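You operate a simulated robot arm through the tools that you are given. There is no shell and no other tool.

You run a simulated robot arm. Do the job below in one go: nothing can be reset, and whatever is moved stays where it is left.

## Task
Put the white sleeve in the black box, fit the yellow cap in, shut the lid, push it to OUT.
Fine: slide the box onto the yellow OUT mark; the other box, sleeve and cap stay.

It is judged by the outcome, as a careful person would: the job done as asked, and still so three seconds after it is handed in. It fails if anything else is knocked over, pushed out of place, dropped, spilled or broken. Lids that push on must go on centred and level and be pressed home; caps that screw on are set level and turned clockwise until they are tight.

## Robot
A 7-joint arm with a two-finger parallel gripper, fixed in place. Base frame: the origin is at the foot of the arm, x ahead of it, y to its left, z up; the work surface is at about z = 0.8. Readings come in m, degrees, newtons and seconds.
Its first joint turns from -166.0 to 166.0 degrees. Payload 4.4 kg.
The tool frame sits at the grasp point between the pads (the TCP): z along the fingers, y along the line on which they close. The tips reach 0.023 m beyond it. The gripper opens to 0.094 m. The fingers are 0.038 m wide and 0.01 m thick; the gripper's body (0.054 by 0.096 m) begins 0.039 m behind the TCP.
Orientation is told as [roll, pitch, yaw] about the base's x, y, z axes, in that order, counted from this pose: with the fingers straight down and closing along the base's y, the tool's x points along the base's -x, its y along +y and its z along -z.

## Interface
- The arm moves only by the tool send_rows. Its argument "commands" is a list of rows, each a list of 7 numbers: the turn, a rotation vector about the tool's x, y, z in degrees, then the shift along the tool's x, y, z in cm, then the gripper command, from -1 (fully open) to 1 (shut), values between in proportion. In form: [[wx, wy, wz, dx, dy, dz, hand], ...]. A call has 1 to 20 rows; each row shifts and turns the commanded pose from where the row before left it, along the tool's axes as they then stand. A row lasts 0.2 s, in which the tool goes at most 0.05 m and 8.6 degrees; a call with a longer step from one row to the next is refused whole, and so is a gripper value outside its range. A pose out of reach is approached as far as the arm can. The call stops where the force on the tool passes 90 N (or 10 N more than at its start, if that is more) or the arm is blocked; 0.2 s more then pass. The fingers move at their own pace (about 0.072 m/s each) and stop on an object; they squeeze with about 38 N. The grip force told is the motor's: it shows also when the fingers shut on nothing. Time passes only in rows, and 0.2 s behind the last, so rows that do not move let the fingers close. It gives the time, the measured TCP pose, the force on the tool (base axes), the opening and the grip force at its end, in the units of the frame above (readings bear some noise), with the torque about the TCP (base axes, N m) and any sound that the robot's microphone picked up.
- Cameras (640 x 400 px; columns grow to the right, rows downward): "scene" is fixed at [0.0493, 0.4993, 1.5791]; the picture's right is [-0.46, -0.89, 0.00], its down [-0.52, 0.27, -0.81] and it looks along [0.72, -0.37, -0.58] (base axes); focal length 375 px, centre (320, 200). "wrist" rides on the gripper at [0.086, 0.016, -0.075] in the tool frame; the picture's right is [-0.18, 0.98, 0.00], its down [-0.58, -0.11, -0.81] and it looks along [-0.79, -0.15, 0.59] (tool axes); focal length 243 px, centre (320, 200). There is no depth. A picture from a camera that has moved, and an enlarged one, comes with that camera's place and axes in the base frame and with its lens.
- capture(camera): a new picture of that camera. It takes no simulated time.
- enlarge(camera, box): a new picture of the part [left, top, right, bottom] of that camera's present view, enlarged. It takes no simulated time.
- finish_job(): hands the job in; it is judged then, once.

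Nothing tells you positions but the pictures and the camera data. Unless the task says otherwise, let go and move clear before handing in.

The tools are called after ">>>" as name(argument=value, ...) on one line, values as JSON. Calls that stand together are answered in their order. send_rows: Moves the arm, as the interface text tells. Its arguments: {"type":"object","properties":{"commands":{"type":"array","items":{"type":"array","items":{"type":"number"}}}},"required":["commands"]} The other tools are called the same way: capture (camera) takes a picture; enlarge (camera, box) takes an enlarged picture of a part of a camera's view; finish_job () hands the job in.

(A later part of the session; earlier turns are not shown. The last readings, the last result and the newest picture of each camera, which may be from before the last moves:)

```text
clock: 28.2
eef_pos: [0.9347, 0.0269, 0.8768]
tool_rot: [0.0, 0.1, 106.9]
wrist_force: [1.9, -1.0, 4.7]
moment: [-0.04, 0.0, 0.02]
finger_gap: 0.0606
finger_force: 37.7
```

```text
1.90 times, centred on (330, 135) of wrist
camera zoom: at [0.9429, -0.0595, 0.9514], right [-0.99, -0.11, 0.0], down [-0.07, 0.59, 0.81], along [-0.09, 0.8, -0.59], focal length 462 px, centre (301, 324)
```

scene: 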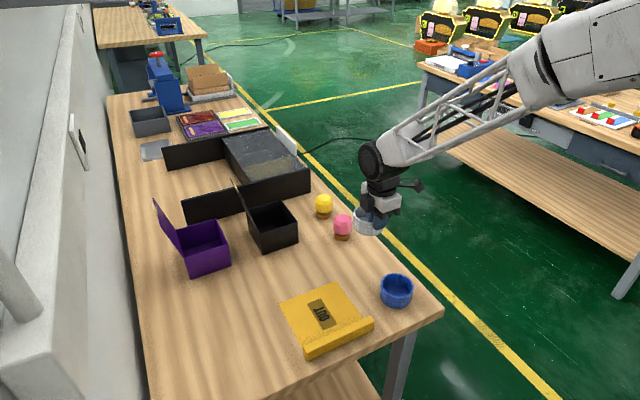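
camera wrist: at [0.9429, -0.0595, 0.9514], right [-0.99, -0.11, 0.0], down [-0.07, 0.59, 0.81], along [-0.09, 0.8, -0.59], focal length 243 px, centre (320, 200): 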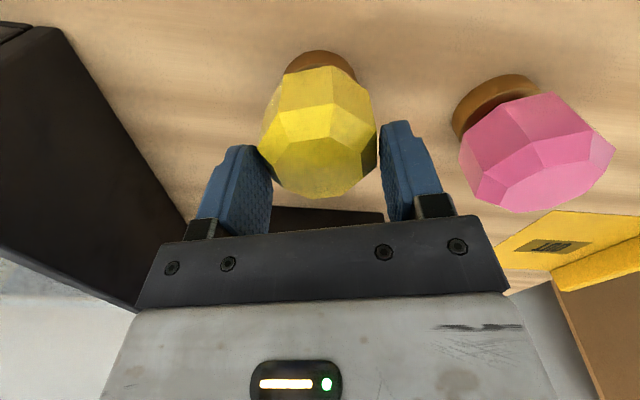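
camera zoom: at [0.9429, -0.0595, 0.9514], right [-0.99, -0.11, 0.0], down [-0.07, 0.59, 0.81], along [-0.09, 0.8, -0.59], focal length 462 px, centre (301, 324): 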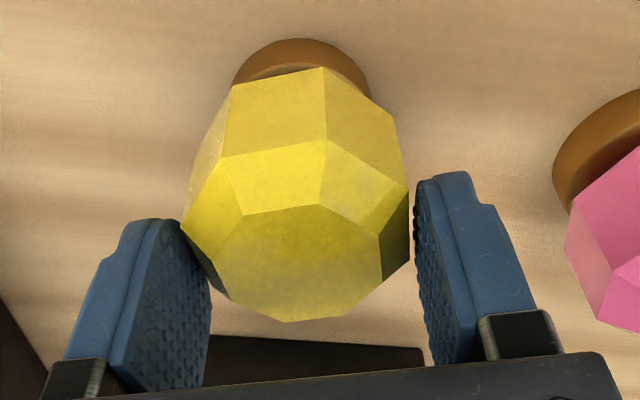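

The grip is high, only about 5 mm below the bevel edge. I'll reopen, go 7 mm lower and close again for a firmer hold.

>>> send_rows(commands=[[0, 0, 0, 0, 0, 0, 0], [0, 0, 0, 0, 0, 0, -0.5], [0, 0, 0, 0, 0, 0, -0.5], [0, 0, 0, 0, 0, 0.35, -0.5], [0, 0, 0, 0, 0, 0.35, -0.5], [0, 0, 0, 0, 0, 0, -0.5], [0, 0, 0, 0, 0, 0, -0.5], [0, 0, 0, 0, 0, 0, -0.5]])

>>> enlarge(camera="wrist", box=[200, 30, 460, 240])

>>> enlarge(camera="scene", box=[290, 160, 370, 240])

```text
clock: 30.0
eef_pos: [0.9344, 0.0271, 0.8678]
tool_rot: [-0.1, 0.0, 106.9]
wrist_force: [-0.1, -0.8, 0.6]
moment: [0.0, 0.01, 0.02]
finger_gap: 0.0705
finger_force: 0.0
```

```text
1.90 times, centred on (330, 135) of wrist
camera zoom: at [0.9438, -0.0588, 0.9439], right [-0.99, -0.11, 0.0], down [-0.07, 0.59, 0.81], along [-0.09, 0.8, -0.59], focal length 462 px, centre (301, 324)
```

zoom: 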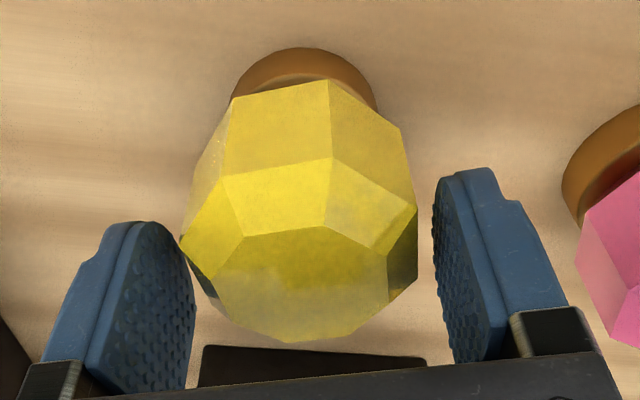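

```text
5.00 times, centred on (330, 200) of scene
camera zoom: at [0.0493, 0.4993, 1.5791], right [-0.46, -0.89, 0.0], down [-0.52, 0.27, -0.81], along [0.72, -0.37, -0.58], focal length 1873 px, centre (270, 200)
```

zoom: 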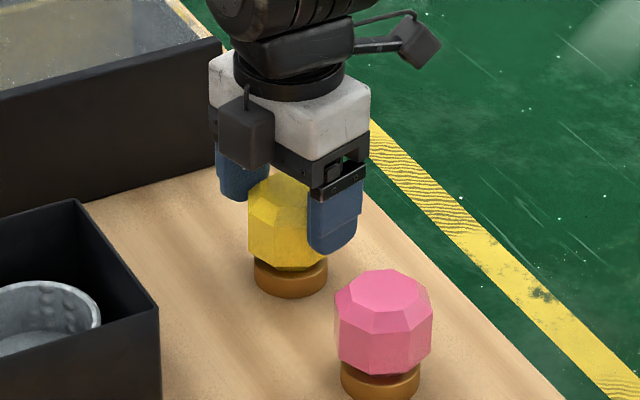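

Now the pads sit lower on the flats, with tips near z 0.846. I'll close again.

>>> send_rows(commands=[[0, 0, 0, 0, 0, 0, -0.3], [0, 0, 0, 0, 0, 0, 0], [0, 0, 0, 0, 0, 0, 0.5], [0, 0, 0, 0, 0, 0, 1], [0, 0, 0, 0, 0, 0, 1]])

>>> enlarge(camera="wrist", box=[200, 30, 460, 240])

```text
clock: 31.2
eef_pos: [0.9347, 0.0288, 0.8704]
tool_rot: [-0.1, 0.0, 107.1]
wrist_force: [0.9, -0.1, -0.3]
moment: [-0.01, -0.01, -0.02]
finger_gap: 0.0604
finger_force: 37.7
```

```text
1.90 times, centred on (330, 135) of wrist
camera zoom: at [0.9438, -0.0588, 0.9439], right [-0.99, -0.11, 0.0], down [-0.07, 0.59, 0.81], along [-0.09, 0.8, -0.59], focal length 462 px, centre (301, 324)
```

zoom: 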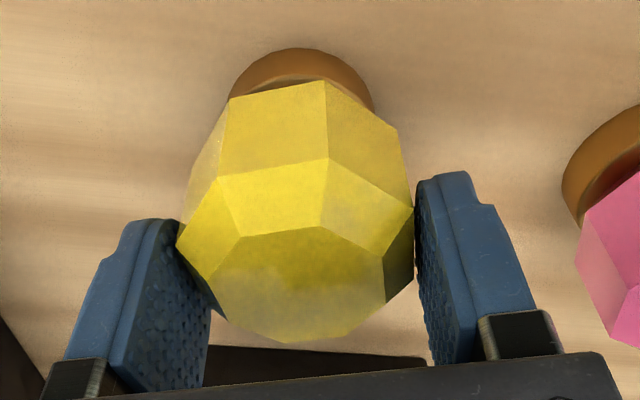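

The cap is held at 60.4 mm with no side load. I'll lift it gently by 3 cm and see whether the brown part comes along.

>>> send_rows(commands=[[0, 0, 0, 0, 0, -0.3, 1], [0, 0, 0, 0, 0, -0.5, 1], [0, 0, 0, 0, 0, -1, 1], [0, 0, 0, 0, 0, -1.2, 1], [0, 0, 0, 0, 0, 0, 1], [0, 0, 0, 0, 0, 0, 1]])

>>> enlarge(camera="wrist", box=[200, 30, 460, 240])

>>> enlarge(camera="scene", box=[290, 160, 370, 240])

```text
clock: 32.6
eef_pos: [0.9344, 0.0274, 0.8999]
tool_rot: [0.0, -0.1, 107.0]
wrist_force: [0.0, 0.1, -0.2]
moment: [-0.03, -0.02, 0.0]
finger_gap: 0.0609
finger_force: 37.7
```

```text
1.90 times, centred on (330, 135) of wrist
camera zoom: at [0.9435, -0.059, 0.9745], right [-0.99, -0.11, 0.0], down [-0.07, 0.59, 0.81], along [-0.09, 0.8, -0.59], focal length 462 px, centre (301, 324)
```

zoom: 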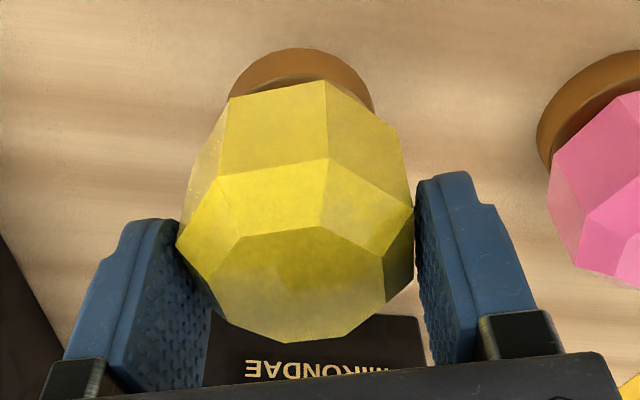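

```text
5.00 times, centred on (330, 200) of scene
camera zoom: at [0.0493, 0.4993, 1.5791], right [-0.46, -0.89, 0.0], down [-0.52, 0.27, -0.81], along [0.72, -0.37, -0.58], focal length 1873 px, centre (270, 200)
```

zoom: 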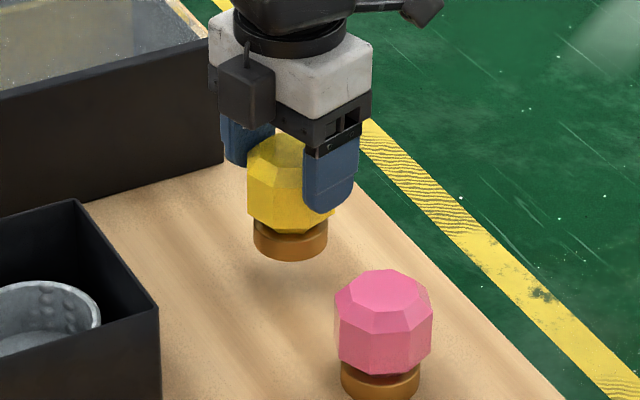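

The brown part is the cap's own base, since it lifted with it. I'll raise the cap, turn the hand back to 90°, and carry it over the sleeve inside the box.

>>> send_rows(commands=[[0, 0, 0, 0, 0, -3, 1], [0, 0, 0, 0, 0, -3, 1], [0, 0, 0, 0, 0, -3, 1], [0, 0, 0, 0, 0, -3, 1], [0, 0, 8.5, 0, 0, 0, 1], [0, 0, 8.5, 0, 0, 0, 1], [0, 0, 0, -3.85, 0.49, 0, 1], [0, 0, 0, -3.85, 0.49, 0, 1], [0, 0, 0, -3.85, 0.49, 0, 1], [0, 0, 0, -3.85, 0.49, 0, 1], [0, 0, 0, -3.85, 0.49, 0, 1], [0, 0, 0, 0, 0, 0, 1], [0, 0, 0, 0, 0, 0, 1], [0, 0, 0, 0, 0, 0, 1]])

>>> capture(camera="wrist")

>>> enlarge(camera="scene", box=[200, 130, 330, 260])

```text
clock: 35.6
eef_pos: [0.9093, 0.221, 1.0225]
tool_rot: [0.0, 0.0, 90.1]
wrist_force: [-0.5, -0.6, -0.8]
moment: [-0.01, -0.02, 0.01]
finger_gap: 0.0605
finger_force: 38.3
```

```text
taken
camera wrist: at [0.8927, 0.1356, 1.0971], right [-0.98, 0.18, 0.0], down [0.11, 0.58, 0.81], along [0.15, 0.79, -0.59], focal length 243 px, centre (320, 200)
```

wrist: 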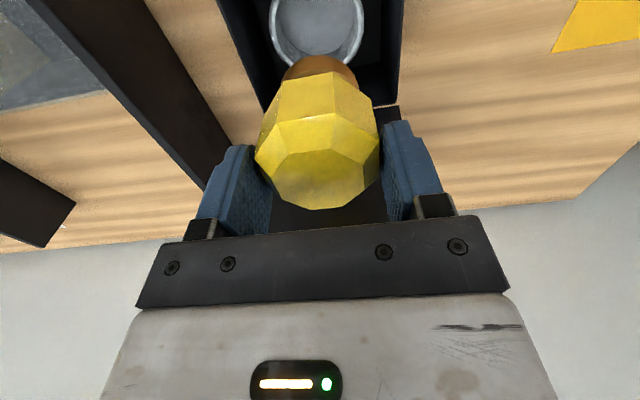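

```text
3.08 times, centred on (265, 195) of scene
camera zoom: at [0.0493, 0.4993, 1.5791], right [-0.46, -0.89, 0.0], down [-0.52, 0.27, -0.81], along [0.72, -0.37, -0.58], focal length 1153 px, centre (489, 215)
```

zoom: 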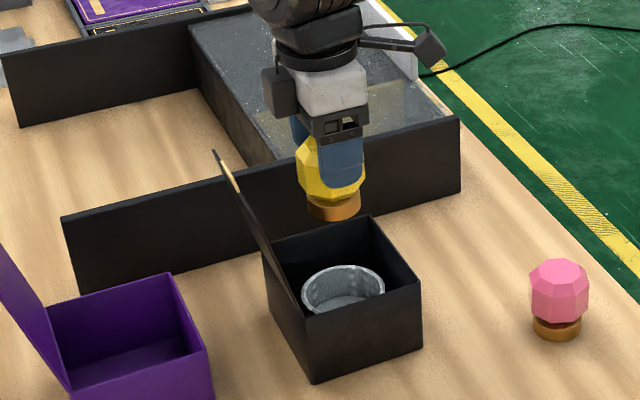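

The cap is centred over the sleeve to within about 2 mm. I'll nudge 1.5 mm and lower it until its base is just above the sleeve.

>>> send_rows(commands=[[0, 0, 0, 0.15, 0, 2.5, 1], [0, 0, 0, 0, 0, 2.5, 1], [0, 0, 0, 0, 0, 2.0, 1], [0, 0, 0, 0, 0, 1.5, 1], [0, 0, 0, 0, 0, 0, 1], [0, 0, 0, 0, 0, 0, 1], [0, 0, 0, 0, 0, 0, 1]])

>>> capture(camera="wrist")

>>> enlarge(camera="scene", box=[220, 165, 310, 255])

```text
clock: 37.2
eef_pos: [0.91, 0.2185, 0.9337]
tool_rot: [0.0, 0.0, 90.0]
wrist_force: [-0.3, -0.3, -1.3]
moment: [0.01, -0.01, 0.0]
finger_gap: 0.0605
finger_force: 38.2
```

```text
taken
camera wrist: at [0.8936, 0.1327, 1.0086], right [-0.98, 0.18, 0.0], down [0.11, 0.58, 0.81], along [0.15, 0.79, -0.59], focal length 243 px, centre (320, 200)
```

wrist: 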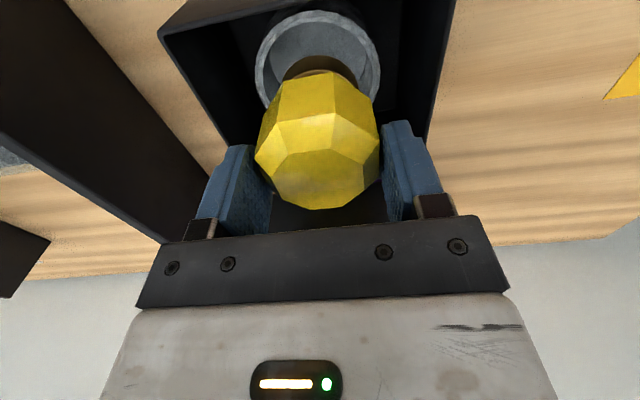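

```text
4.44 times, centred on (265, 210) of scene
camera zoom: at [0.0493, 0.4993, 1.5791], right [-0.46, -0.89, 0.0], down [-0.52, 0.27, -0.81], along [0.72, -0.37, -0.58], focal length 1665 px, centre (564, 156)
```

zoom: 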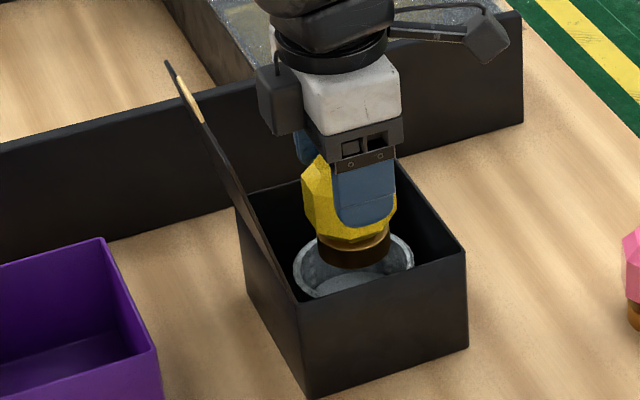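

It lines up well. I'll continue down to a few millimetres above the sleeve's floor.

>>> send_rows(commands=[[0, 0, 0, 0, 0, 1.2, 1], [0, 0, 0, 0, 0, 1.2, 1], [0, 0, 0, 0, 0, 1.0, 1], [0, 0, 0, 0, 0, 0.8, 1], [0, 0, 0, 0, 0, 0.6, 1], [0, 0, 0, 0, 0, 0, 1], [0, 0, 0, 0, 0, 0, 1]])

>>> capture(camera="wrist")

>>> enlarge(camera="scene", box=[220, 165, 310, 255])

```text
clock: 38.8
eef_pos: [0.9111, 0.2198, 0.888]
tool_rot: [-0.2, 0.0, 90.0]
wrist_force: [0.3, 0.7, -1.2]
moment: [0.03, 0.02, 0.01]
finger_gap: 0.0605
finger_force: 37.9
```

```text
taken
camera wrist: at [0.8941, 0.1333, 0.9615], right [-0.98, 0.18, 0.0], down [0.11, 0.58, 0.81], along [0.15, 0.79, -0.59], focal length 243 px, centre (320, 200)
```

wrist: 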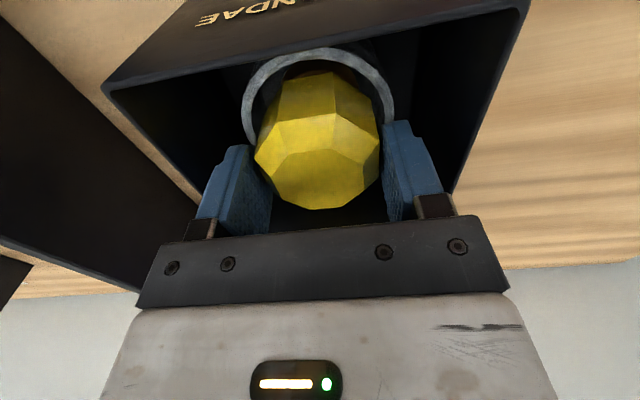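

```text
4.44 times, centred on (265, 210) of scene
camera zoom: at [0.0493, 0.4993, 1.5791], right [-0.46, -0.89, 0.0], down [-0.52, 0.27, -0.81], along [0.72, -0.37, -0.58], focal length 1665 px, centre (564, 156)
```

zoom: 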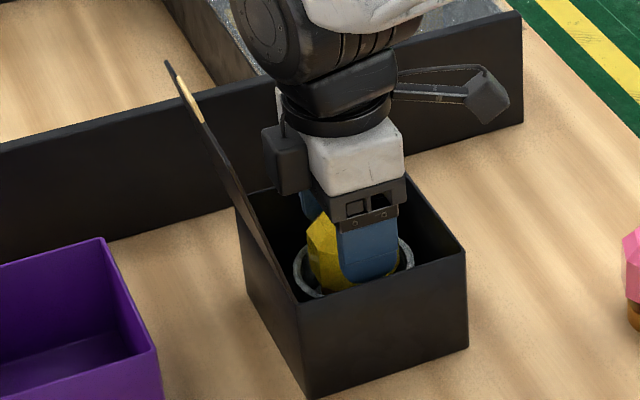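

>>> send_rows(commands=[[0, 0, 0, 0, 0, 0.3, 1], [0, 0, 0, 0, 0, 0.3, 1], [0, 0, 0, 0, 0, 0, 1], [0, 0, 0, 0, 0, 0, 1]])

```text
clock: 39.8
eef_pos: [0.9097, 0.2191, 0.8807]
tool_rot: [0.0, 0.0, 90.1]
wrist_force: [-0.3, 0.5, -1.2]
moment: [0.0, -0.02, -0.01]
finger_gap: 0.0609
finger_force: 37.8
```

There's no contact yet at TCP z 0.881, so I'll continue in 2 mm steps.

>>> send_rows(commands=[[0, 0, 0, 0, 0, 0.2, 1], [0, 0, 0, 0, 0, 0, 1], [0, 0, 0, 0, 0, 0, 1]])

```text
clock: 40.6
eef_pos: [0.9106, 0.2199, 0.8783]
tool_rot: [0.0, -0.1, 90.0]
wrist_force: [0.6, 0.5, 10.6]
moment: [-0.03, -0.01, 0.02]
finger_gap: 0.0603
finger_force: 38.0
```

A 10.6 N upward force at z 0.878 shows the cap seated on the sleeve floor. I'll open the fingers 5 mm per side and check before lifting.

>>> send_rows(commands=[[0, 0, 0, 0, 0, 0, -0.3], [0, 0, 0, 0, 0, 0, -0.5], [0, 0, 0, 0, 0, 0, -0.5], [0, 0, 0, 0, 0, 0, -0.5]])

>>> capture(camera="wrist")

```text
clock: 41.6
eef_pos: [0.9111, 0.2183, 0.8788]
tool_rot: [0.0, 0.1, 90.0]
wrist_force: [0.3, -0.5, -0.4]
moment: [0.0, -0.01, 0.02]
finger_gap: 0.0707
finger_force: 0.1
```

```text
taken
camera wrist: at [0.8936, 0.1334, 0.9526], right [-0.98, 0.18, 0.0], down [0.11, 0.58, 0.81], along [0.15, 0.79, -0.59], focal length 243 px, centre (320, 200)
```

wrist: 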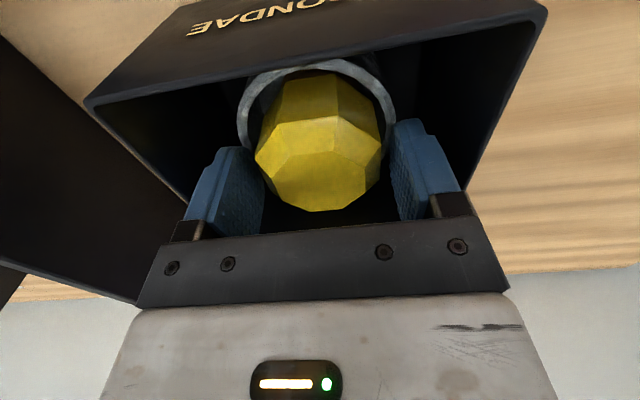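

The cap stands free and upright in the sleeve, and the force is back to zero. I'll lift straight up and inspect.

>>> send_rows(commands=[[0, 0, 0, 0, 0, -0.5, -0.5], [0, 0, 0, 0, 0, -1, -0.5], [0, 0, 0, 0, 0, -2, -0.5], [0, 0, 0, 0, 0, -3, -0.5], [0, 0, 0, 0, 0, -4, -0.5], [0, 0, 0, 0, 0, -4, -0.5], [0, 0, 0, 0, 0, -3, -0.5], [0, 0, 0, 0, 0, 0, -0.5], [0, 0, 0, 0, 0, 0, -0.5]])

>>> capture(camera="wrist")

>>> enlarge(camera="scene", box=[220, 165, 310, 255])

```text
clock: 43.6
eef_pos: [0.9097, 0.2179, 1.0534]
tool_rot: [0.0, -0.1, 90.1]
wrist_force: [-0.1, 0.2, -0.2]
moment: [0.02, -0.02, 0.0]
finger_gap: 0.0705
finger_force: 0.1
```

```text
taken
camera wrist: at [0.8925, 0.1325, 1.129], right [-0.98, 0.18, 0.0], down [0.11, 0.58, 0.81], along [0.15, 0.79, -0.59], focal length 243 px, centre (320, 200)
```

wrist: 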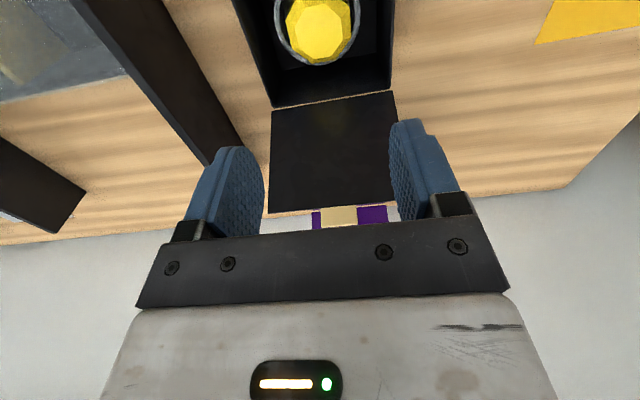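

```text
4.44 times, centred on (265, 210) of scene
camera zoom: at [0.0493, 0.4993, 1.5791], right [-0.46, -0.89, 0.0], down [-0.52, 0.27, -0.81], along [0.72, -0.37, -0.58], focal length 1665 px, centre (564, 156)
```

zoom: 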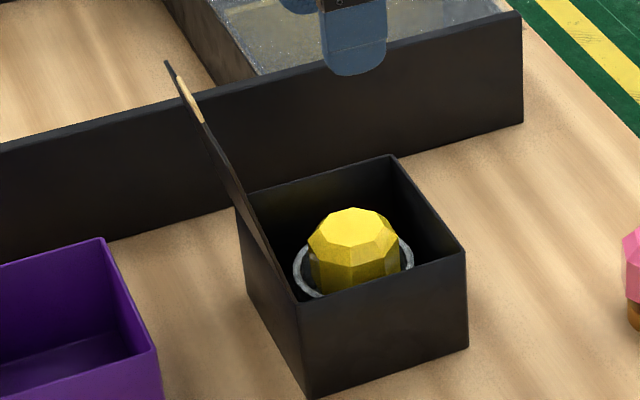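

The cap stands upright in the sleeve with its top below the box rim, so the lid should close over it. The lid leans about 12° past vertical, its top edge near y 0.307, z 1.01. I'll rise, turn the hand to yaw 0 with fingers shut, and go to the lid's outer side.

>>> send_rows(commands=[[0, 0, 0, 0, 0, -3.5, 0], [0, 0, 0, 0, 0, -3.5, 0.5], [0, 0, 8.2, 0, 0, 0, 1], [0, 0, 8.2, 0, 0, 0, 1], [0, 0, 8.2, 0, 0, 0, 1], [0, 0, 8.2, 0, 0, 0, 1], [0, 0, 8.2, 0, 0, 0, 1], [0, 0, 8.2, 0, 0, 0, 1], [0, 0, 8.2, 0, 0, 0, 1], [0, 0, 8.2, 0, 0, 0, 1], [0, 0, 8.2, 0, 0, 0, 1], [0, 0, 8.2, 0, 0, 0, 1], [0, 0, 8.0, 0, 0, 0, 1], [0, 0, 0, 0.88, 3.7, 0, 1], [0, 0, 0, 0.88, 3.7, 0, 1], [0, 0, 0, 0.88, 3.7, 0, 1], [0, 0, 0, 0.88, 3.7, 0, 1], [0, 0, 0, 0, 0, 0, 1], [0, 0, 0, 0, 0, 0, 1], [0, 0, 0, 0, 0, 0, 1]])

>>> capture(camera="wrist")

>>> enlarge(camera="scene", box=[140, 100, 320, 280])

```text
clock: 47.8
eef_pos: [0.8745, 0.3687, 1.1232]
tool_rot: [0.1, -0.1, -0.1]
wrist_force: [0.1, 0.6, -0.7]
moment: [-0.02, -0.01, 0.0]
finger_gap: 0.0001
finger_force: 38.1
```

```text
taken
camera wrist: at [0.7864, 0.3848, 1.1985], right [0.18, 0.98, 0.0], down [0.58, -0.11, 0.81], along [0.79, -0.15, -0.59], focal length 243 px, centre (320, 200)
```

wrist: 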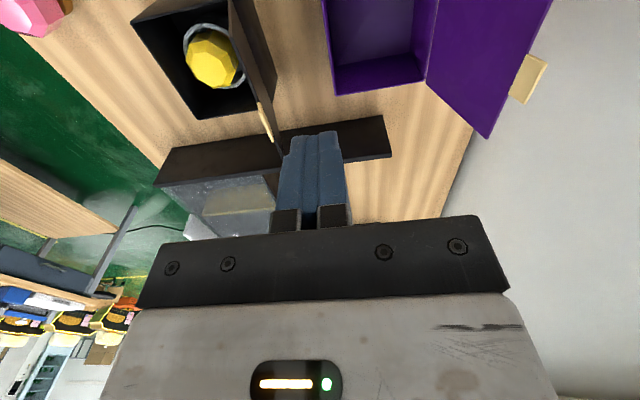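

```text
2.22 times, centred on (230, 190) of scene
camera zoom: at [0.0493, 0.4993, 1.5791], right [-0.46, -0.89, 0.0], down [-0.52, 0.27, -0.81], along [0.72, -0.37, -0.58], focal length 832 px, centre (520, 222)
```

zoom: 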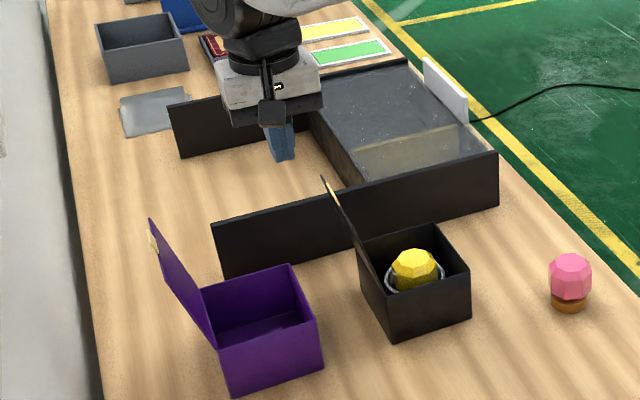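

The closed fingers are beside the lid's outer face with nothing below them up to the purple box's rim height. I'll descend so the tips reach z of about 0.96.

>>> send_rows(commands=[[0, 0, 0, 0, 0, 3, 1], [0, 0, 0, 0, 0, 3, 1], [0, 0, 0, 0, 0, 3, 1], [0, 0, 0, 0, 0, 2.5, 1], [0, 0, 0, 0, 0, 2.0, 1], [0, 0, 0, 0, 0, 0, 1], [0, 0, 0, 0, 0, 0, 1], [0, 0, 0, 0, 0, 0, 1]])

>>> capture(camera="wrist")

>>> enlarge(camera="scene", box=[150, 130, 310, 280])

```text
clock: 49.6
eef_pos: [0.8735, 0.3656, 0.9874]
tool_rot: [0.0, 0.1, -0.1]
wrist_force: [-0.3, 0.6, 0.1]
moment: [0.01, 0.0, 0.03]
finger_gap: 0.0001
finger_force: 37.8
```

```text
taken
camera wrist: at [0.7859, 0.3817, 1.0623], right [0.18, 0.98, 0.0], down [0.58, -0.11, 0.81], along [0.79, -0.15, -0.59], focal length 243 px, centre (320, 200)
```

wrist: 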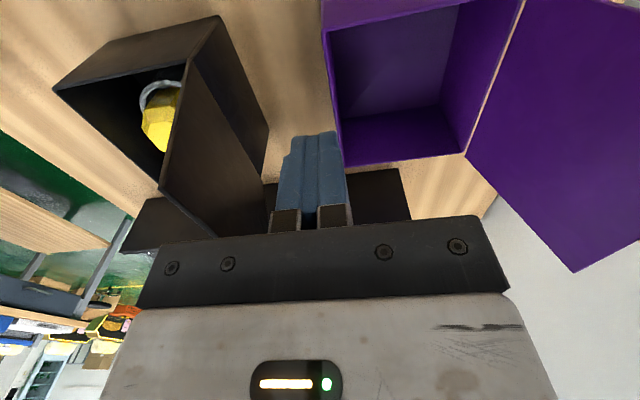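

```text
2.67 times, centred on (230, 205) of scene
camera zoom: at [0.0493, 0.4993, 1.5791], right [-0.46, -0.89, 0.0], down [-0.52, 0.27, -0.81], along [0.72, -0.37, -0.58], focal length 999 px, centre (560, 187)
```

zoom: 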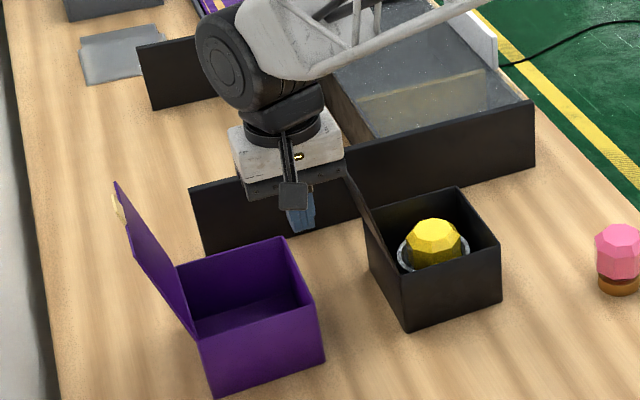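

The lid is between the hand and the box. I'll raise 1.5 cm so the hand's body clears the lid's tab, then push the lid slowly toward −y.

>>> send_rows(commands=[[0, 0, 0, 0, 0, -1.5, 1], [0, 0, 0, 0, -1.5, 0, 1], [0, 0, 0, 0, -1.5, 0, 1], [0, 0, 0, 0, -1.5, 0, 1], [0, 0, 0, 0, -1.0, 0, 1], [0, 0, 0, 0, -1.0, 0, 1], [0, 0, 0, 0, 0, 0, 1]])

>>> capture(camera="wrist")

>>> enlarge(camera="scene", box=[150, 130, 310, 280])

```text
clock: 51.2
eef_pos: [0.8753, 0.3015, 1.0051]
tool_rot: [0.1, -0.1, 0.0]
wrist_force: [0.0, -0.6, 0.5]
moment: [0.01, -0.02, 0.03]
finger_gap: 0.0
finger_force: 37.6
```

```text
taken
camera wrist: at [0.7874, 0.3175, 1.0799], right [0.18, 0.98, 0.0], down [0.58, -0.11, 0.81], along [0.79, -0.15, -0.59], focal length 243 px, centre (320, 200)
```

wrist: 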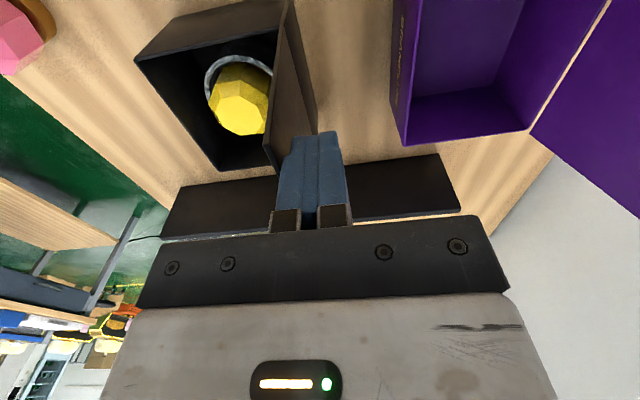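

```text
2.67 times, centred on (230, 205) of scene
camera zoom: at [0.0493, 0.4993, 1.5791], right [-0.46, -0.89, 0.0], down [-0.52, 0.27, -0.81], along [0.72, -0.37, -0.58], focal length 999 px, centre (560, 187)
```

zoom: 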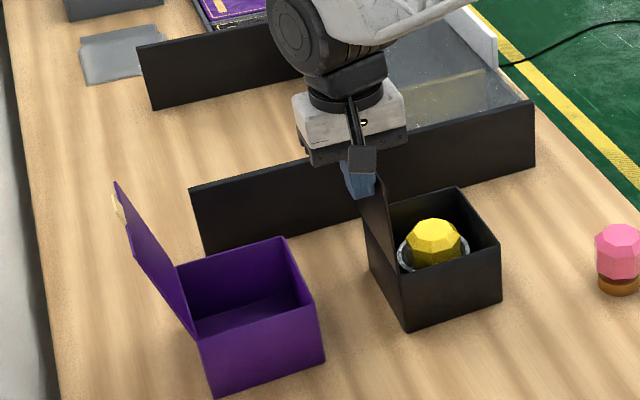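

The finger has met the lid and is tipping it toward vertical. I'll continue in small steps.

>>> send_rows(commands=[[0, 0, 0, 0, -0.6, 0, 1], [0, 0, 0, 0, -0.6, 0, 1], [0, 0, 0, 0, -0.6, 0, 1], [0, 0, 0, 0, -0.6, 0, 1], [0, 0, 0, 0, 0, 0, 1]])

>>> enlarge(camera="scene", box=[200, 150, 300, 260])

>>> capture(camera="wrist")

```text
clock: 52.4
eef_pos: [0.8758, 0.2761, 1.0043]
tool_rot: [0.0, -0.1, 0.0]
wrist_force: [0.1, -0.2, 0.0]
moment: [0.03, -0.02, -0.01]
finger_gap: 0.0
finger_force: 38.4
```

```text
3.64 times, centred on (250, 205) of scene
camera zoom: at [0.0493, 0.4993, 1.5791], right [-0.46, -0.89, 0.0], down [-0.52, 0.27, -0.81], along [0.72, -0.37, -0.58], focal length 1362 px, centre (574, 182)
```

zoom: 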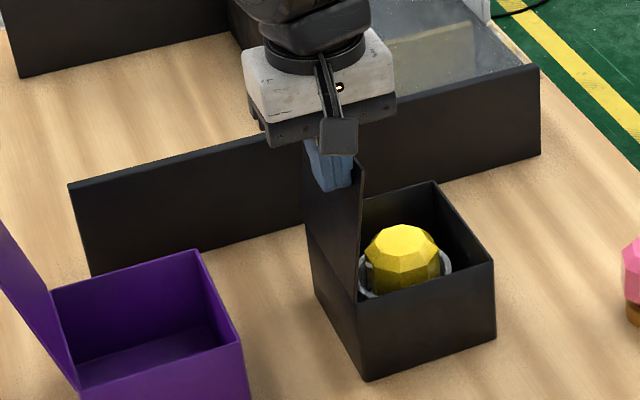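

```text
taken
camera wrist: at [0.7884, 0.2942, 1.0785], right [0.18, 0.98, 0.0], down [0.58, -0.11, 0.81], along [0.79, -0.15, -0.59], focal length 243 px, centre (320, 200)
```

wrist: 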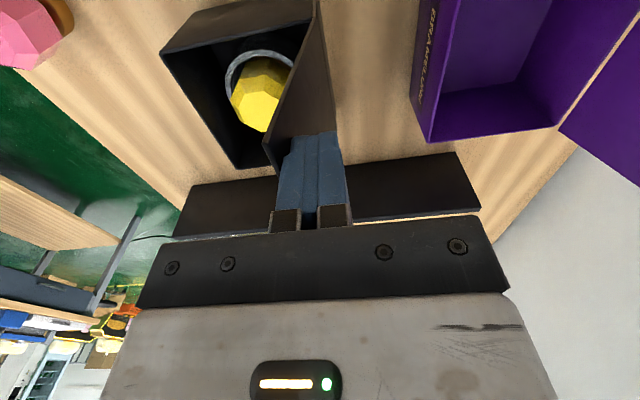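

The lid is just past vertical and still following the finger. I'll follow its arc, moving −y and down.

>>> send_rows(commands=[[0, 0, 0, 0, -0.8, 0.5, 1], [0, 0, 0, 0, -0.8, 0.5, 1], [0, 0, 0, 0, -0.71, 0.34, 1], [0, 0, 0, 0, -0.71, 0.34, 1], [0, 0, 0, 0, -0.65, 0.45, 1], [0, 0, 0, 0, -0.65, 0.45, 1], [0, 0, 0, 0, 0, 0, 1]])

>>> enlarge(camera="scene", box=[200, 150, 300, 260])

>>> capture(camera="wrist")

```text
clock: 54.0
eef_pos: [0.8753, 0.2326, 0.9771]
tool_rot: [0.0, -0.1, 0.0]
wrist_force: [0.8, -0.2, 0.7]
moment: [-0.01, 0.04, -0.02]
finger_gap: 0.0
finger_force: 38.1
```

```text
3.64 times, centred on (250, 205) of scene
camera zoom: at [0.0493, 0.4993, 1.5791], right [-0.46, -0.89, 0.0], down [-0.52, 0.27, -0.81], along [0.72, -0.37, -0.58], focal length 1362 px, centre (574, 182)
```

zoom: 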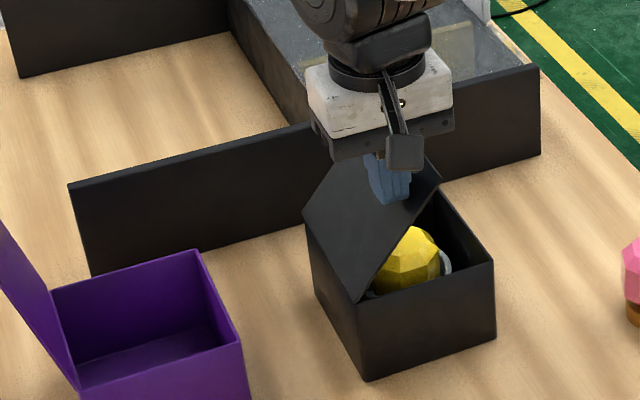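

```text
taken
camera wrist: at [0.7877, 0.2505, 1.0526], right [0.18, 0.98, 0.0], down [0.58, -0.11, 0.81], along [0.79, -0.15, -0.59], focal length 243 px, centre (320, 200)
```

wrist: 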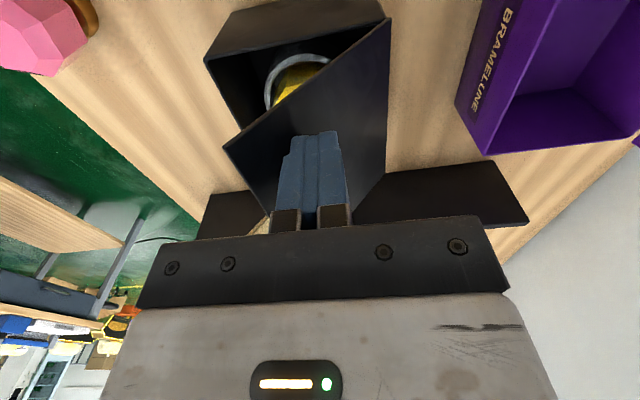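

The lid follows smoothly at about 40° past vertical. I'll continue along the arc toward closing.

>>> send_rows(commands=[[0, 0, 0, 0, -0.55, 0.55, 1], [0, 0, 0, 0, -0.55, 0.55, 1], [0, 0, 0, 0, -0.45, 0.65, 1], [0, 0, 0, 0, -0.45, 0.65, 1], [0, 0, 0, 0, -0.34, 0.71, 1], [0, 0, 0, 0, -0.34, 0.71, 1], [0, 0, 0, 0, 0, 0, 1], [0, 0, 0, 0, 0, 0, 1]])

>>> enlarge(camera="scene", box=[200, 150, 300, 260])

>>> capture(camera="wrist")

```text
clock: 55.8
eef_pos: [0.8753, 0.2074, 0.9396]
tool_rot: [-0.1, 0.0, 0.0]
wrist_force: [0.0, 0.3, 1.0]
moment: [-0.01, -0.02, -0.01]
finger_gap: 0.0
finger_force: 37.6
```

```text
3.64 times, centred on (250, 205) of scene
camera zoom: at [0.0493, 0.4993, 1.5791], right [-0.46, -0.89, 0.0], down [-0.52, 0.27, -0.81], along [0.72, -0.37, -0.58], focal length 1362 px, centre (574, 182)
```

zoom: 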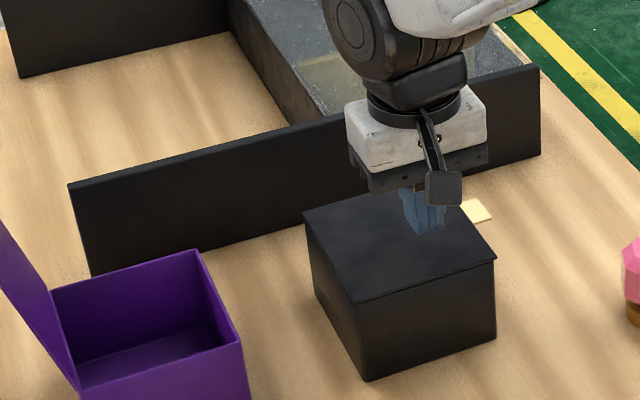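

```text
taken
camera wrist: at [0.7884, 0.2243, 1.0137], right [0.18, 0.98, 0.0], down [0.58, -0.11, 0.81], along [0.79, -0.15, -0.59], focal length 243 px, centre (320, 200)
```

wrist: 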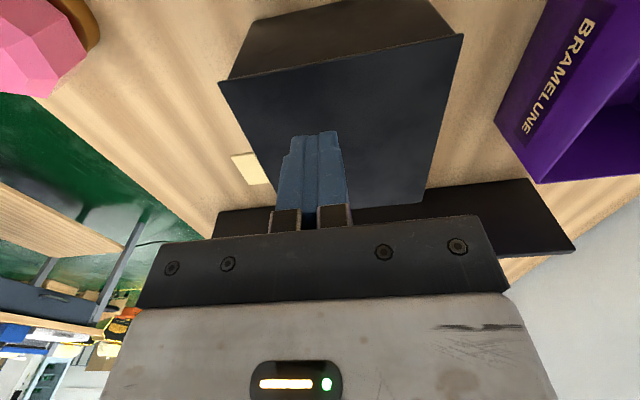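

The lid now looks shut, with the tab sticking out on the −y side. I'll enlarge to check for a gap, then press down gently near the free edge.

>>> enlarge(camera="scene", box=[235, 185, 305, 245])

>>> send_rows(commands=[[0, 0, 0, 0, -0.4, 0.7, 1], [0, 0, 0, 0, -0.4, 0.5, 1], [0, 0, 0, 0, 0, 0.4, 1], [0, 0, 0, 0, 0, 0, 1], [0, 0, 0, 0, 0, 0, 1]])

```text
6.67 times, centred on (270, 215) of scene
camera zoom: at [0.0493, 0.4993, 1.5791], right [-0.46, -0.89, 0.0], down [-0.52, 0.27, -0.81], along [0.72, -0.37, -0.58], focal length 2497 px, centre (653, 100)
```

zoom: 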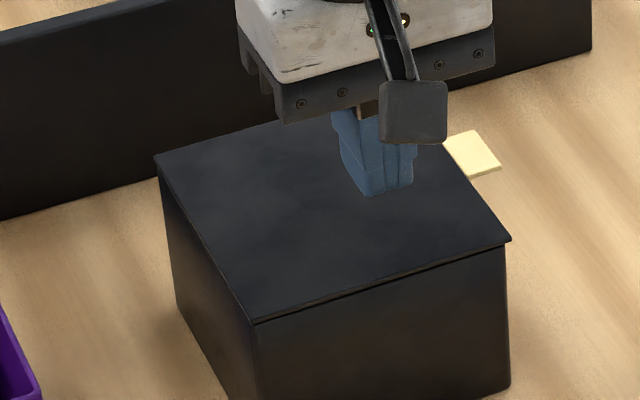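

```text
clock: 57.0
eef_pos: [0.8755, 0.2006, 0.9228]
tool_rot: [-0.1, 0.1, 0.1]
wrist_force: [0.7, -0.6, -0.1]
moment: [0.04, -0.04, 0.01]
finger_gap: 0.0
finger_force: 38.2
```

The lid lies flat. I'll step down until I touch it, and press lightly to make sure it's home.

>>> send_rows(commands=[[0, 0, 0, 0, 0, 0.4, 1], [0, 0, 0, 0, 0, 0.3, 1], [0, 0, 0, 0, 0, 0, 1], [0, 0, 0, 0, 0, 0, 1]])

```text
clock: 58.0
eef_pos: [0.8754, 0.1988, 0.9162]
tool_rot: [-0.1, -0.1, 0.0]
wrist_force: [-0.2, -0.1, 0.4]
moment: [0.0, -0.02, -0.02]
finger_gap: 0.0
finger_force: 38.5
```

>>> send_rows(commands=[[0, 0, 0, 0, 0, 0.3, 1], [0, 0, 0, 0, 0, 0, 1], [0, 0, 0, 0, 0, 0, 1]])

```text
clock: 58.8
eef_pos: [0.8741, 0.2013, 0.9143]
tool_rot: [-0.1, -0.1, 0.0]
wrist_force: [-0.3, -0.5, -0.4]
moment: [-0.02, -0.01, 0.02]
finger_gap: 0.0001
finger_force: 38.0
```

>>> send_rows(commands=[[0, 0, 0, 0, 0, 0.3, 1], [0, 0, 0, 0, 0, 0, 1], [0, 0, 0, 0, 0, 0, 1]])

```text
clock: 59.6
eef_pos: [0.8756, 0.2013, 0.9103]
tool_rot: [0.0, -0.1, -0.1]
wrist_force: [-2.8, -1.0, 14.8]
moment: [-0.02, 0.11, 0.01]
finger_gap: 0.0
finger_force: 38.3
```

I pressed the lid with about 15 N; its top is at z of about 0.887, so it's home. To slide the box toward −x I need the fingers behind it. I'll rise, tilt the hand 20° outward for reach, and check the pose.

>>> send_rows(commands=[[0, 0, 0, 0, 0, -2, 1], [0, 0, 0, 0, 0, -4, 1], [0, 0, 0, 0, 0, -4, 0.5], [0, 0, 0, 0, 0, -2, 0], [0, -6.67, 0, 0, 0, 0, -0.49], [0, -6.67, 0, 0, 0, 0, -0.49], [0, -6.66, 0, 0, 0, 0, -0.49], [0, 0, 0, 0, 0, 0, -0.49], [0, 0, 0, 0, 0, 0, -0.49]])

>>> capture(camera="wrist")

>>> capture(camera="scene")

>>> enlarge(camera="scene", box=[225, 180, 315, 260])

```text
clock: 61.6
eef_pos: [0.8766, 0.1985, 1.0312]
tool_rot: [-0.1, -20.1, 0.0]
wrist_force: [0.1, -0.6, 0.5]
moment: [0.02, 0.03, 0.01]
finger_gap: 0.0701
finger_force: 0.1
```

```text
taken
camera wrist: at [0.7672, 0.216, 1.0712], right [0.17, 0.98, 0.06], down [0.27, -0.11, 0.96], along [0.95, -0.15, -0.28], focal length 243 px, centre (320, 200)
```

wrist: 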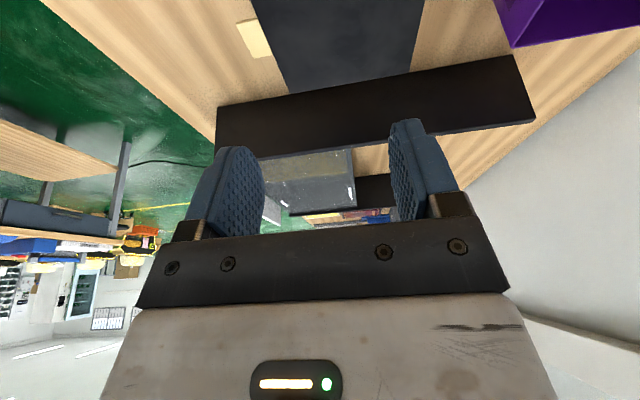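

```text
taken
```

scene: 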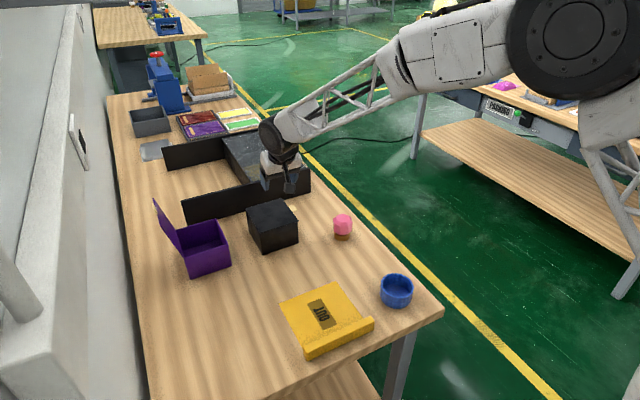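

```text
5.00 times, centred on (270, 220) of scene
camera zoom: at [0.0493, 0.4993, 1.5791], right [-0.46, -0.89, 0.0], down [-0.52, 0.27, -0.81], along [0.72, -0.37, -0.58], focal length 1873 px, centre (570, 100)
```

zoom: 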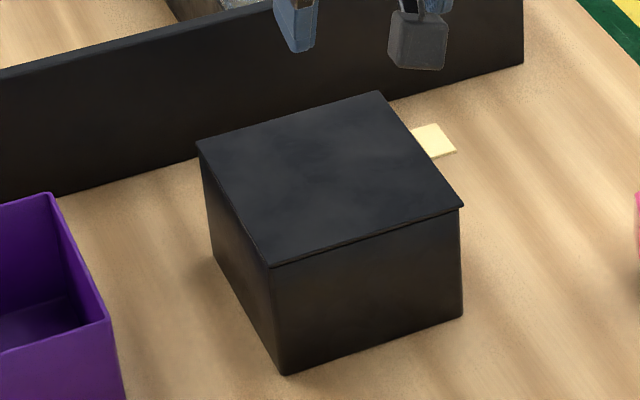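

The lid is fully shut and flush. Now I'll move out beyond the box's far side at a safe height, to test the reach.

>>> send_rows(commands=[[0, 0, 0, -3.0, 0.6, 1.3, -0.49], [0, 0, 0, -3.0, 0.6, 1.3, -0.49], [0, 0, 0, -3.0, 0.6, 1.3, -0.49], [0, 0, 0, -2.6, 0.5, 1.2, -0.49], [0, 0, 0, 0, 0, 0, -0.49], [0, 0, 0, 0, 0, 0, -0.49], [0, 0, 0, 0, 0, 0, -0.49]])

>>> capture(camera="scene")

>>> capture(camera="wrist")

```text
clock: 63.2
eef_pos: [1.0036, 0.2231, 1.0228]
tool_rot: [-0.1, -20.2, 0.0]
wrist_force: [1.0, 0.4, 1.1]
moment: [0.03, 0.01, 0.0]
finger_gap: 0.0701
finger_force: 0.0
```

```text
taken
```

scene: 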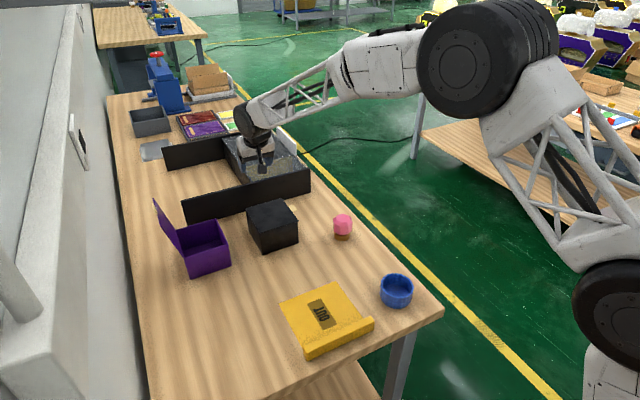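

```text
taken
camera wrist: at [0.8959, 0.2397, 1.0636], right [0.17, 0.98, 0.06], down [0.27, -0.11, 0.96], along [0.95, -0.15, -0.28], focal length 243 px, centre (320, 200)
```

wrist: 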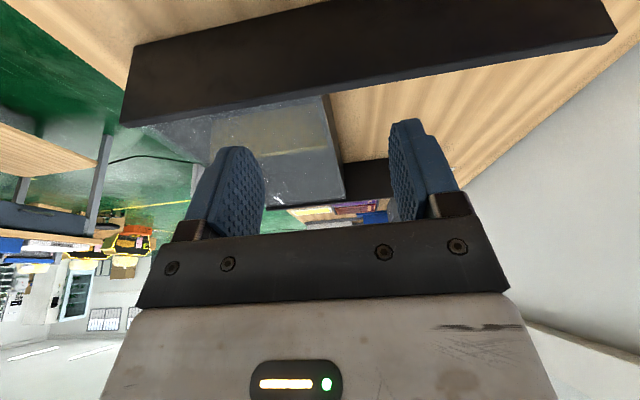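

The reach is fine: the TCP is at x of about 1.004, behind the box and short of the black board at 1.08. I'll go straight down in stages.

>>> send_rows(commands=[[0, 0, 0, 0.855, 0, 2.349, -0.49], [0, 0, 0, 0.855, 0, 2.349, -0.49], [0, 0, 0, 0.684, 0, 1.879, -0.49], [0, 0, 0, 0.513, 0, 1.41, -0.49], [0, 0, 0, 0, 0, 0, -0.49], [0, 0, 0, 0, 0, 0, -0.49], [0, 0, 0, 0, 0, 0, -0.49]])

>>> enlarge(camera="scene", box=[190, 120, 330, 260])

>>> capture(camera="wrist")

```text
clock: 64.8
eef_pos: [1.0029, 0.2236, 0.9389]
tool_rot: [0.0, -20.2, 0.0]
wrist_force: [0.0, 0.5, 0.8]
moment: [-0.01, -0.06, 0.0]
finger_gap: 0.0699
finger_force: 0.0
```

```text
2.86 times, centred on (260, 190) of scene
camera zoom: at [0.0493, 0.4993, 1.5791], right [-0.46, -0.89, 0.0], down [-0.52, 0.27, -0.81], along [0.72, -0.37, -0.58], focal length 1070 px, centre (491, 229)
```

zoom: 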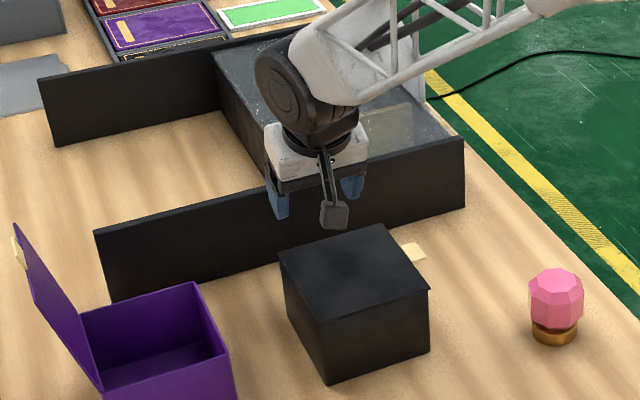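

```text
taken
camera wrist: at [0.8962, 0.2393, 0.9782], right [0.17, 0.98, 0.06], down [0.27, -0.11, 0.96], along [0.95, -0.15, -0.28], focal length 243 px, centre (320, 200)
```

wrist: 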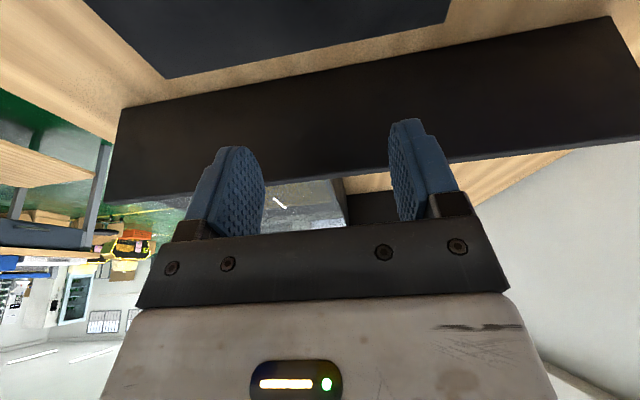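

The fingers are still about 1 cm beyond the lid's far edge. I'll add 5 mm of clearance and lower so the tips reach about 2 cm below the lid's top.

>>> send_rows(commands=[[0, 0, 0, -0.47, 0, 0.17, -0.49], [0, 0, 0, 0.43, 0, 1.175, -0.49], [0, 0, 0, 0.43, 0, 1.175, -0.49], [0, 0, 0, 0.43, 0, 1.175, -0.49], [0, 0, 0, 0.34, 0, 0.94, -0.49], [0, 0, 0, 0, 0, 0, -0.49], [0, 0, 0, 0, 0, 0, -0.49], [0, 0, 0, 0, 0, 0, -0.49]])

>>> enlarge(camera="scene", box=[210, 140, 320, 260])

>>> capture(camera="wrist")

```text
clock: 66.6
eef_pos: [1.0059, 0.221, 0.8908]
tool_rot: [0.0, -20.1, 0.1]
wrist_force: [0.4, 0.0, 0.7]
moment: [-0.02, 0.02, 0.01]
finger_gap: 0.0702
finger_force: 0.1
```

```text
3.33 times, centred on (265, 200) of scene
camera zoom: at [0.0493, 0.4993, 1.5791], right [-0.46, -0.89, 0.0], down [-0.52, 0.27, -0.81], along [0.72, -0.37, -0.58], focal length 1249 px, centre (503, 200)
```

zoom: 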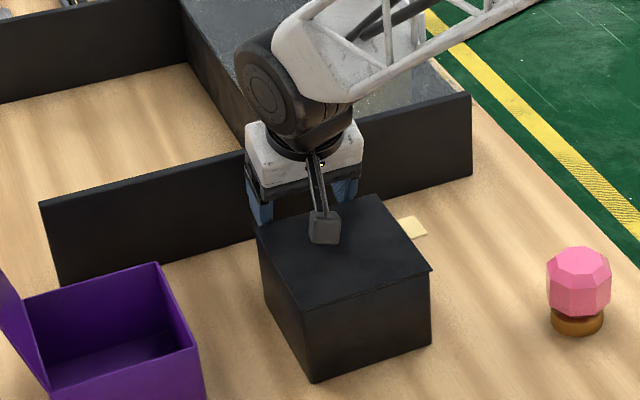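

```text
taken
camera wrist: at [0.8985, 0.2383, 0.931], right [0.17, 0.98, 0.06], down [0.27, -0.11, 0.96], along [0.95, -0.15, -0.28], focal length 243 px, centre (320, 200)
```

wrist: 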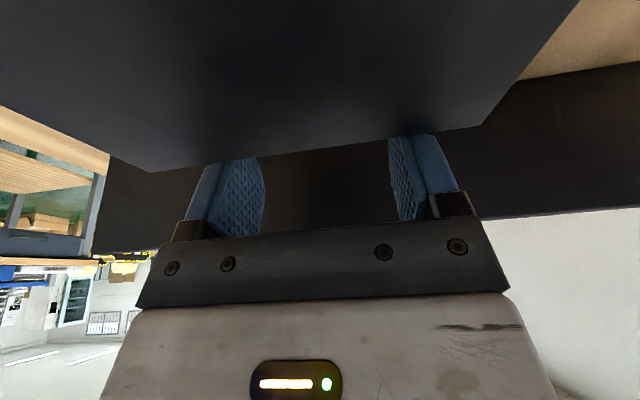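

The fingertips are behind the box, below lid level, with no contact. I'll start pulling toward −x in small steps and watch the force.

>>> send_rows(commands=[[0, 0, 0, 0.47, 0, -0.171, -0.49], [0, 0, 0, 0.47, 0, -0.171, -0.49], [0, 0, 0, 0.47, 0, -0.171, -0.49], [0, 0, 0, 0.47, 0, -0.171, -0.49], [0, 0, 0, 0.47, 0, -0.171, -0.49], [0, 0, 0, 0.47, 0, -0.171, -0.49], [0, 0, 0, 0, 0, 0, -0.49]])

>>> enlarge(camera="scene", box=[210, 140, 320, 260])

>>> capture(camera="wrist")

```text
clock: 68.2
eef_pos: [0.9753, 0.2241, 0.889]
tool_rot: [-0.1, -19.9, 0.0]
wrist_force: [0.0, 0.2, 0.5]
moment: [0.02, 0.03, 0.03]
finger_gap: 0.0701
finger_force: 0.2
```

```text
3.33 times, centred on (265, 200) of scene
camera zoom: at [0.0493, 0.4993, 1.5791], right [-0.46, -0.89, 0.0], down [-0.52, 0.27, -0.81], along [0.72, -0.37, -0.58], focal length 1249 px, centre (503, 200)
```

zoom: 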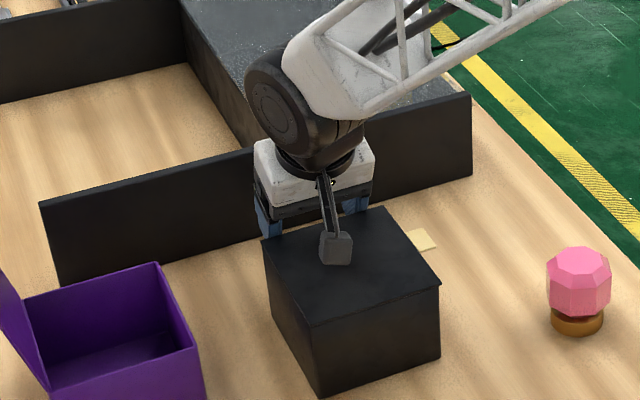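

```text
taken
camera wrist: at [0.8688, 0.2399, 0.9295], right [0.17, 0.98, 0.06], down [0.27, -0.11, 0.96], along [0.95, -0.15, -0.28], focal length 243 px, centre (320, 200)
```

wrist: 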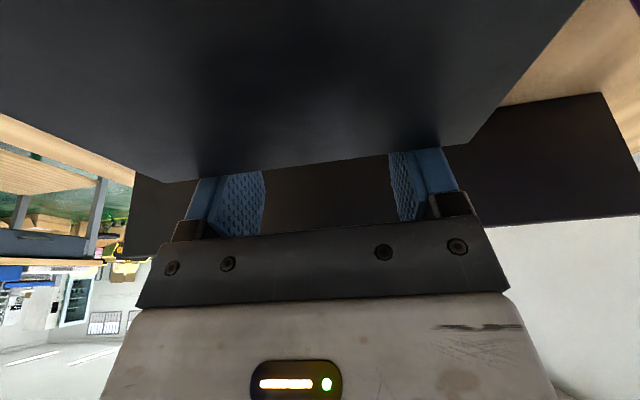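

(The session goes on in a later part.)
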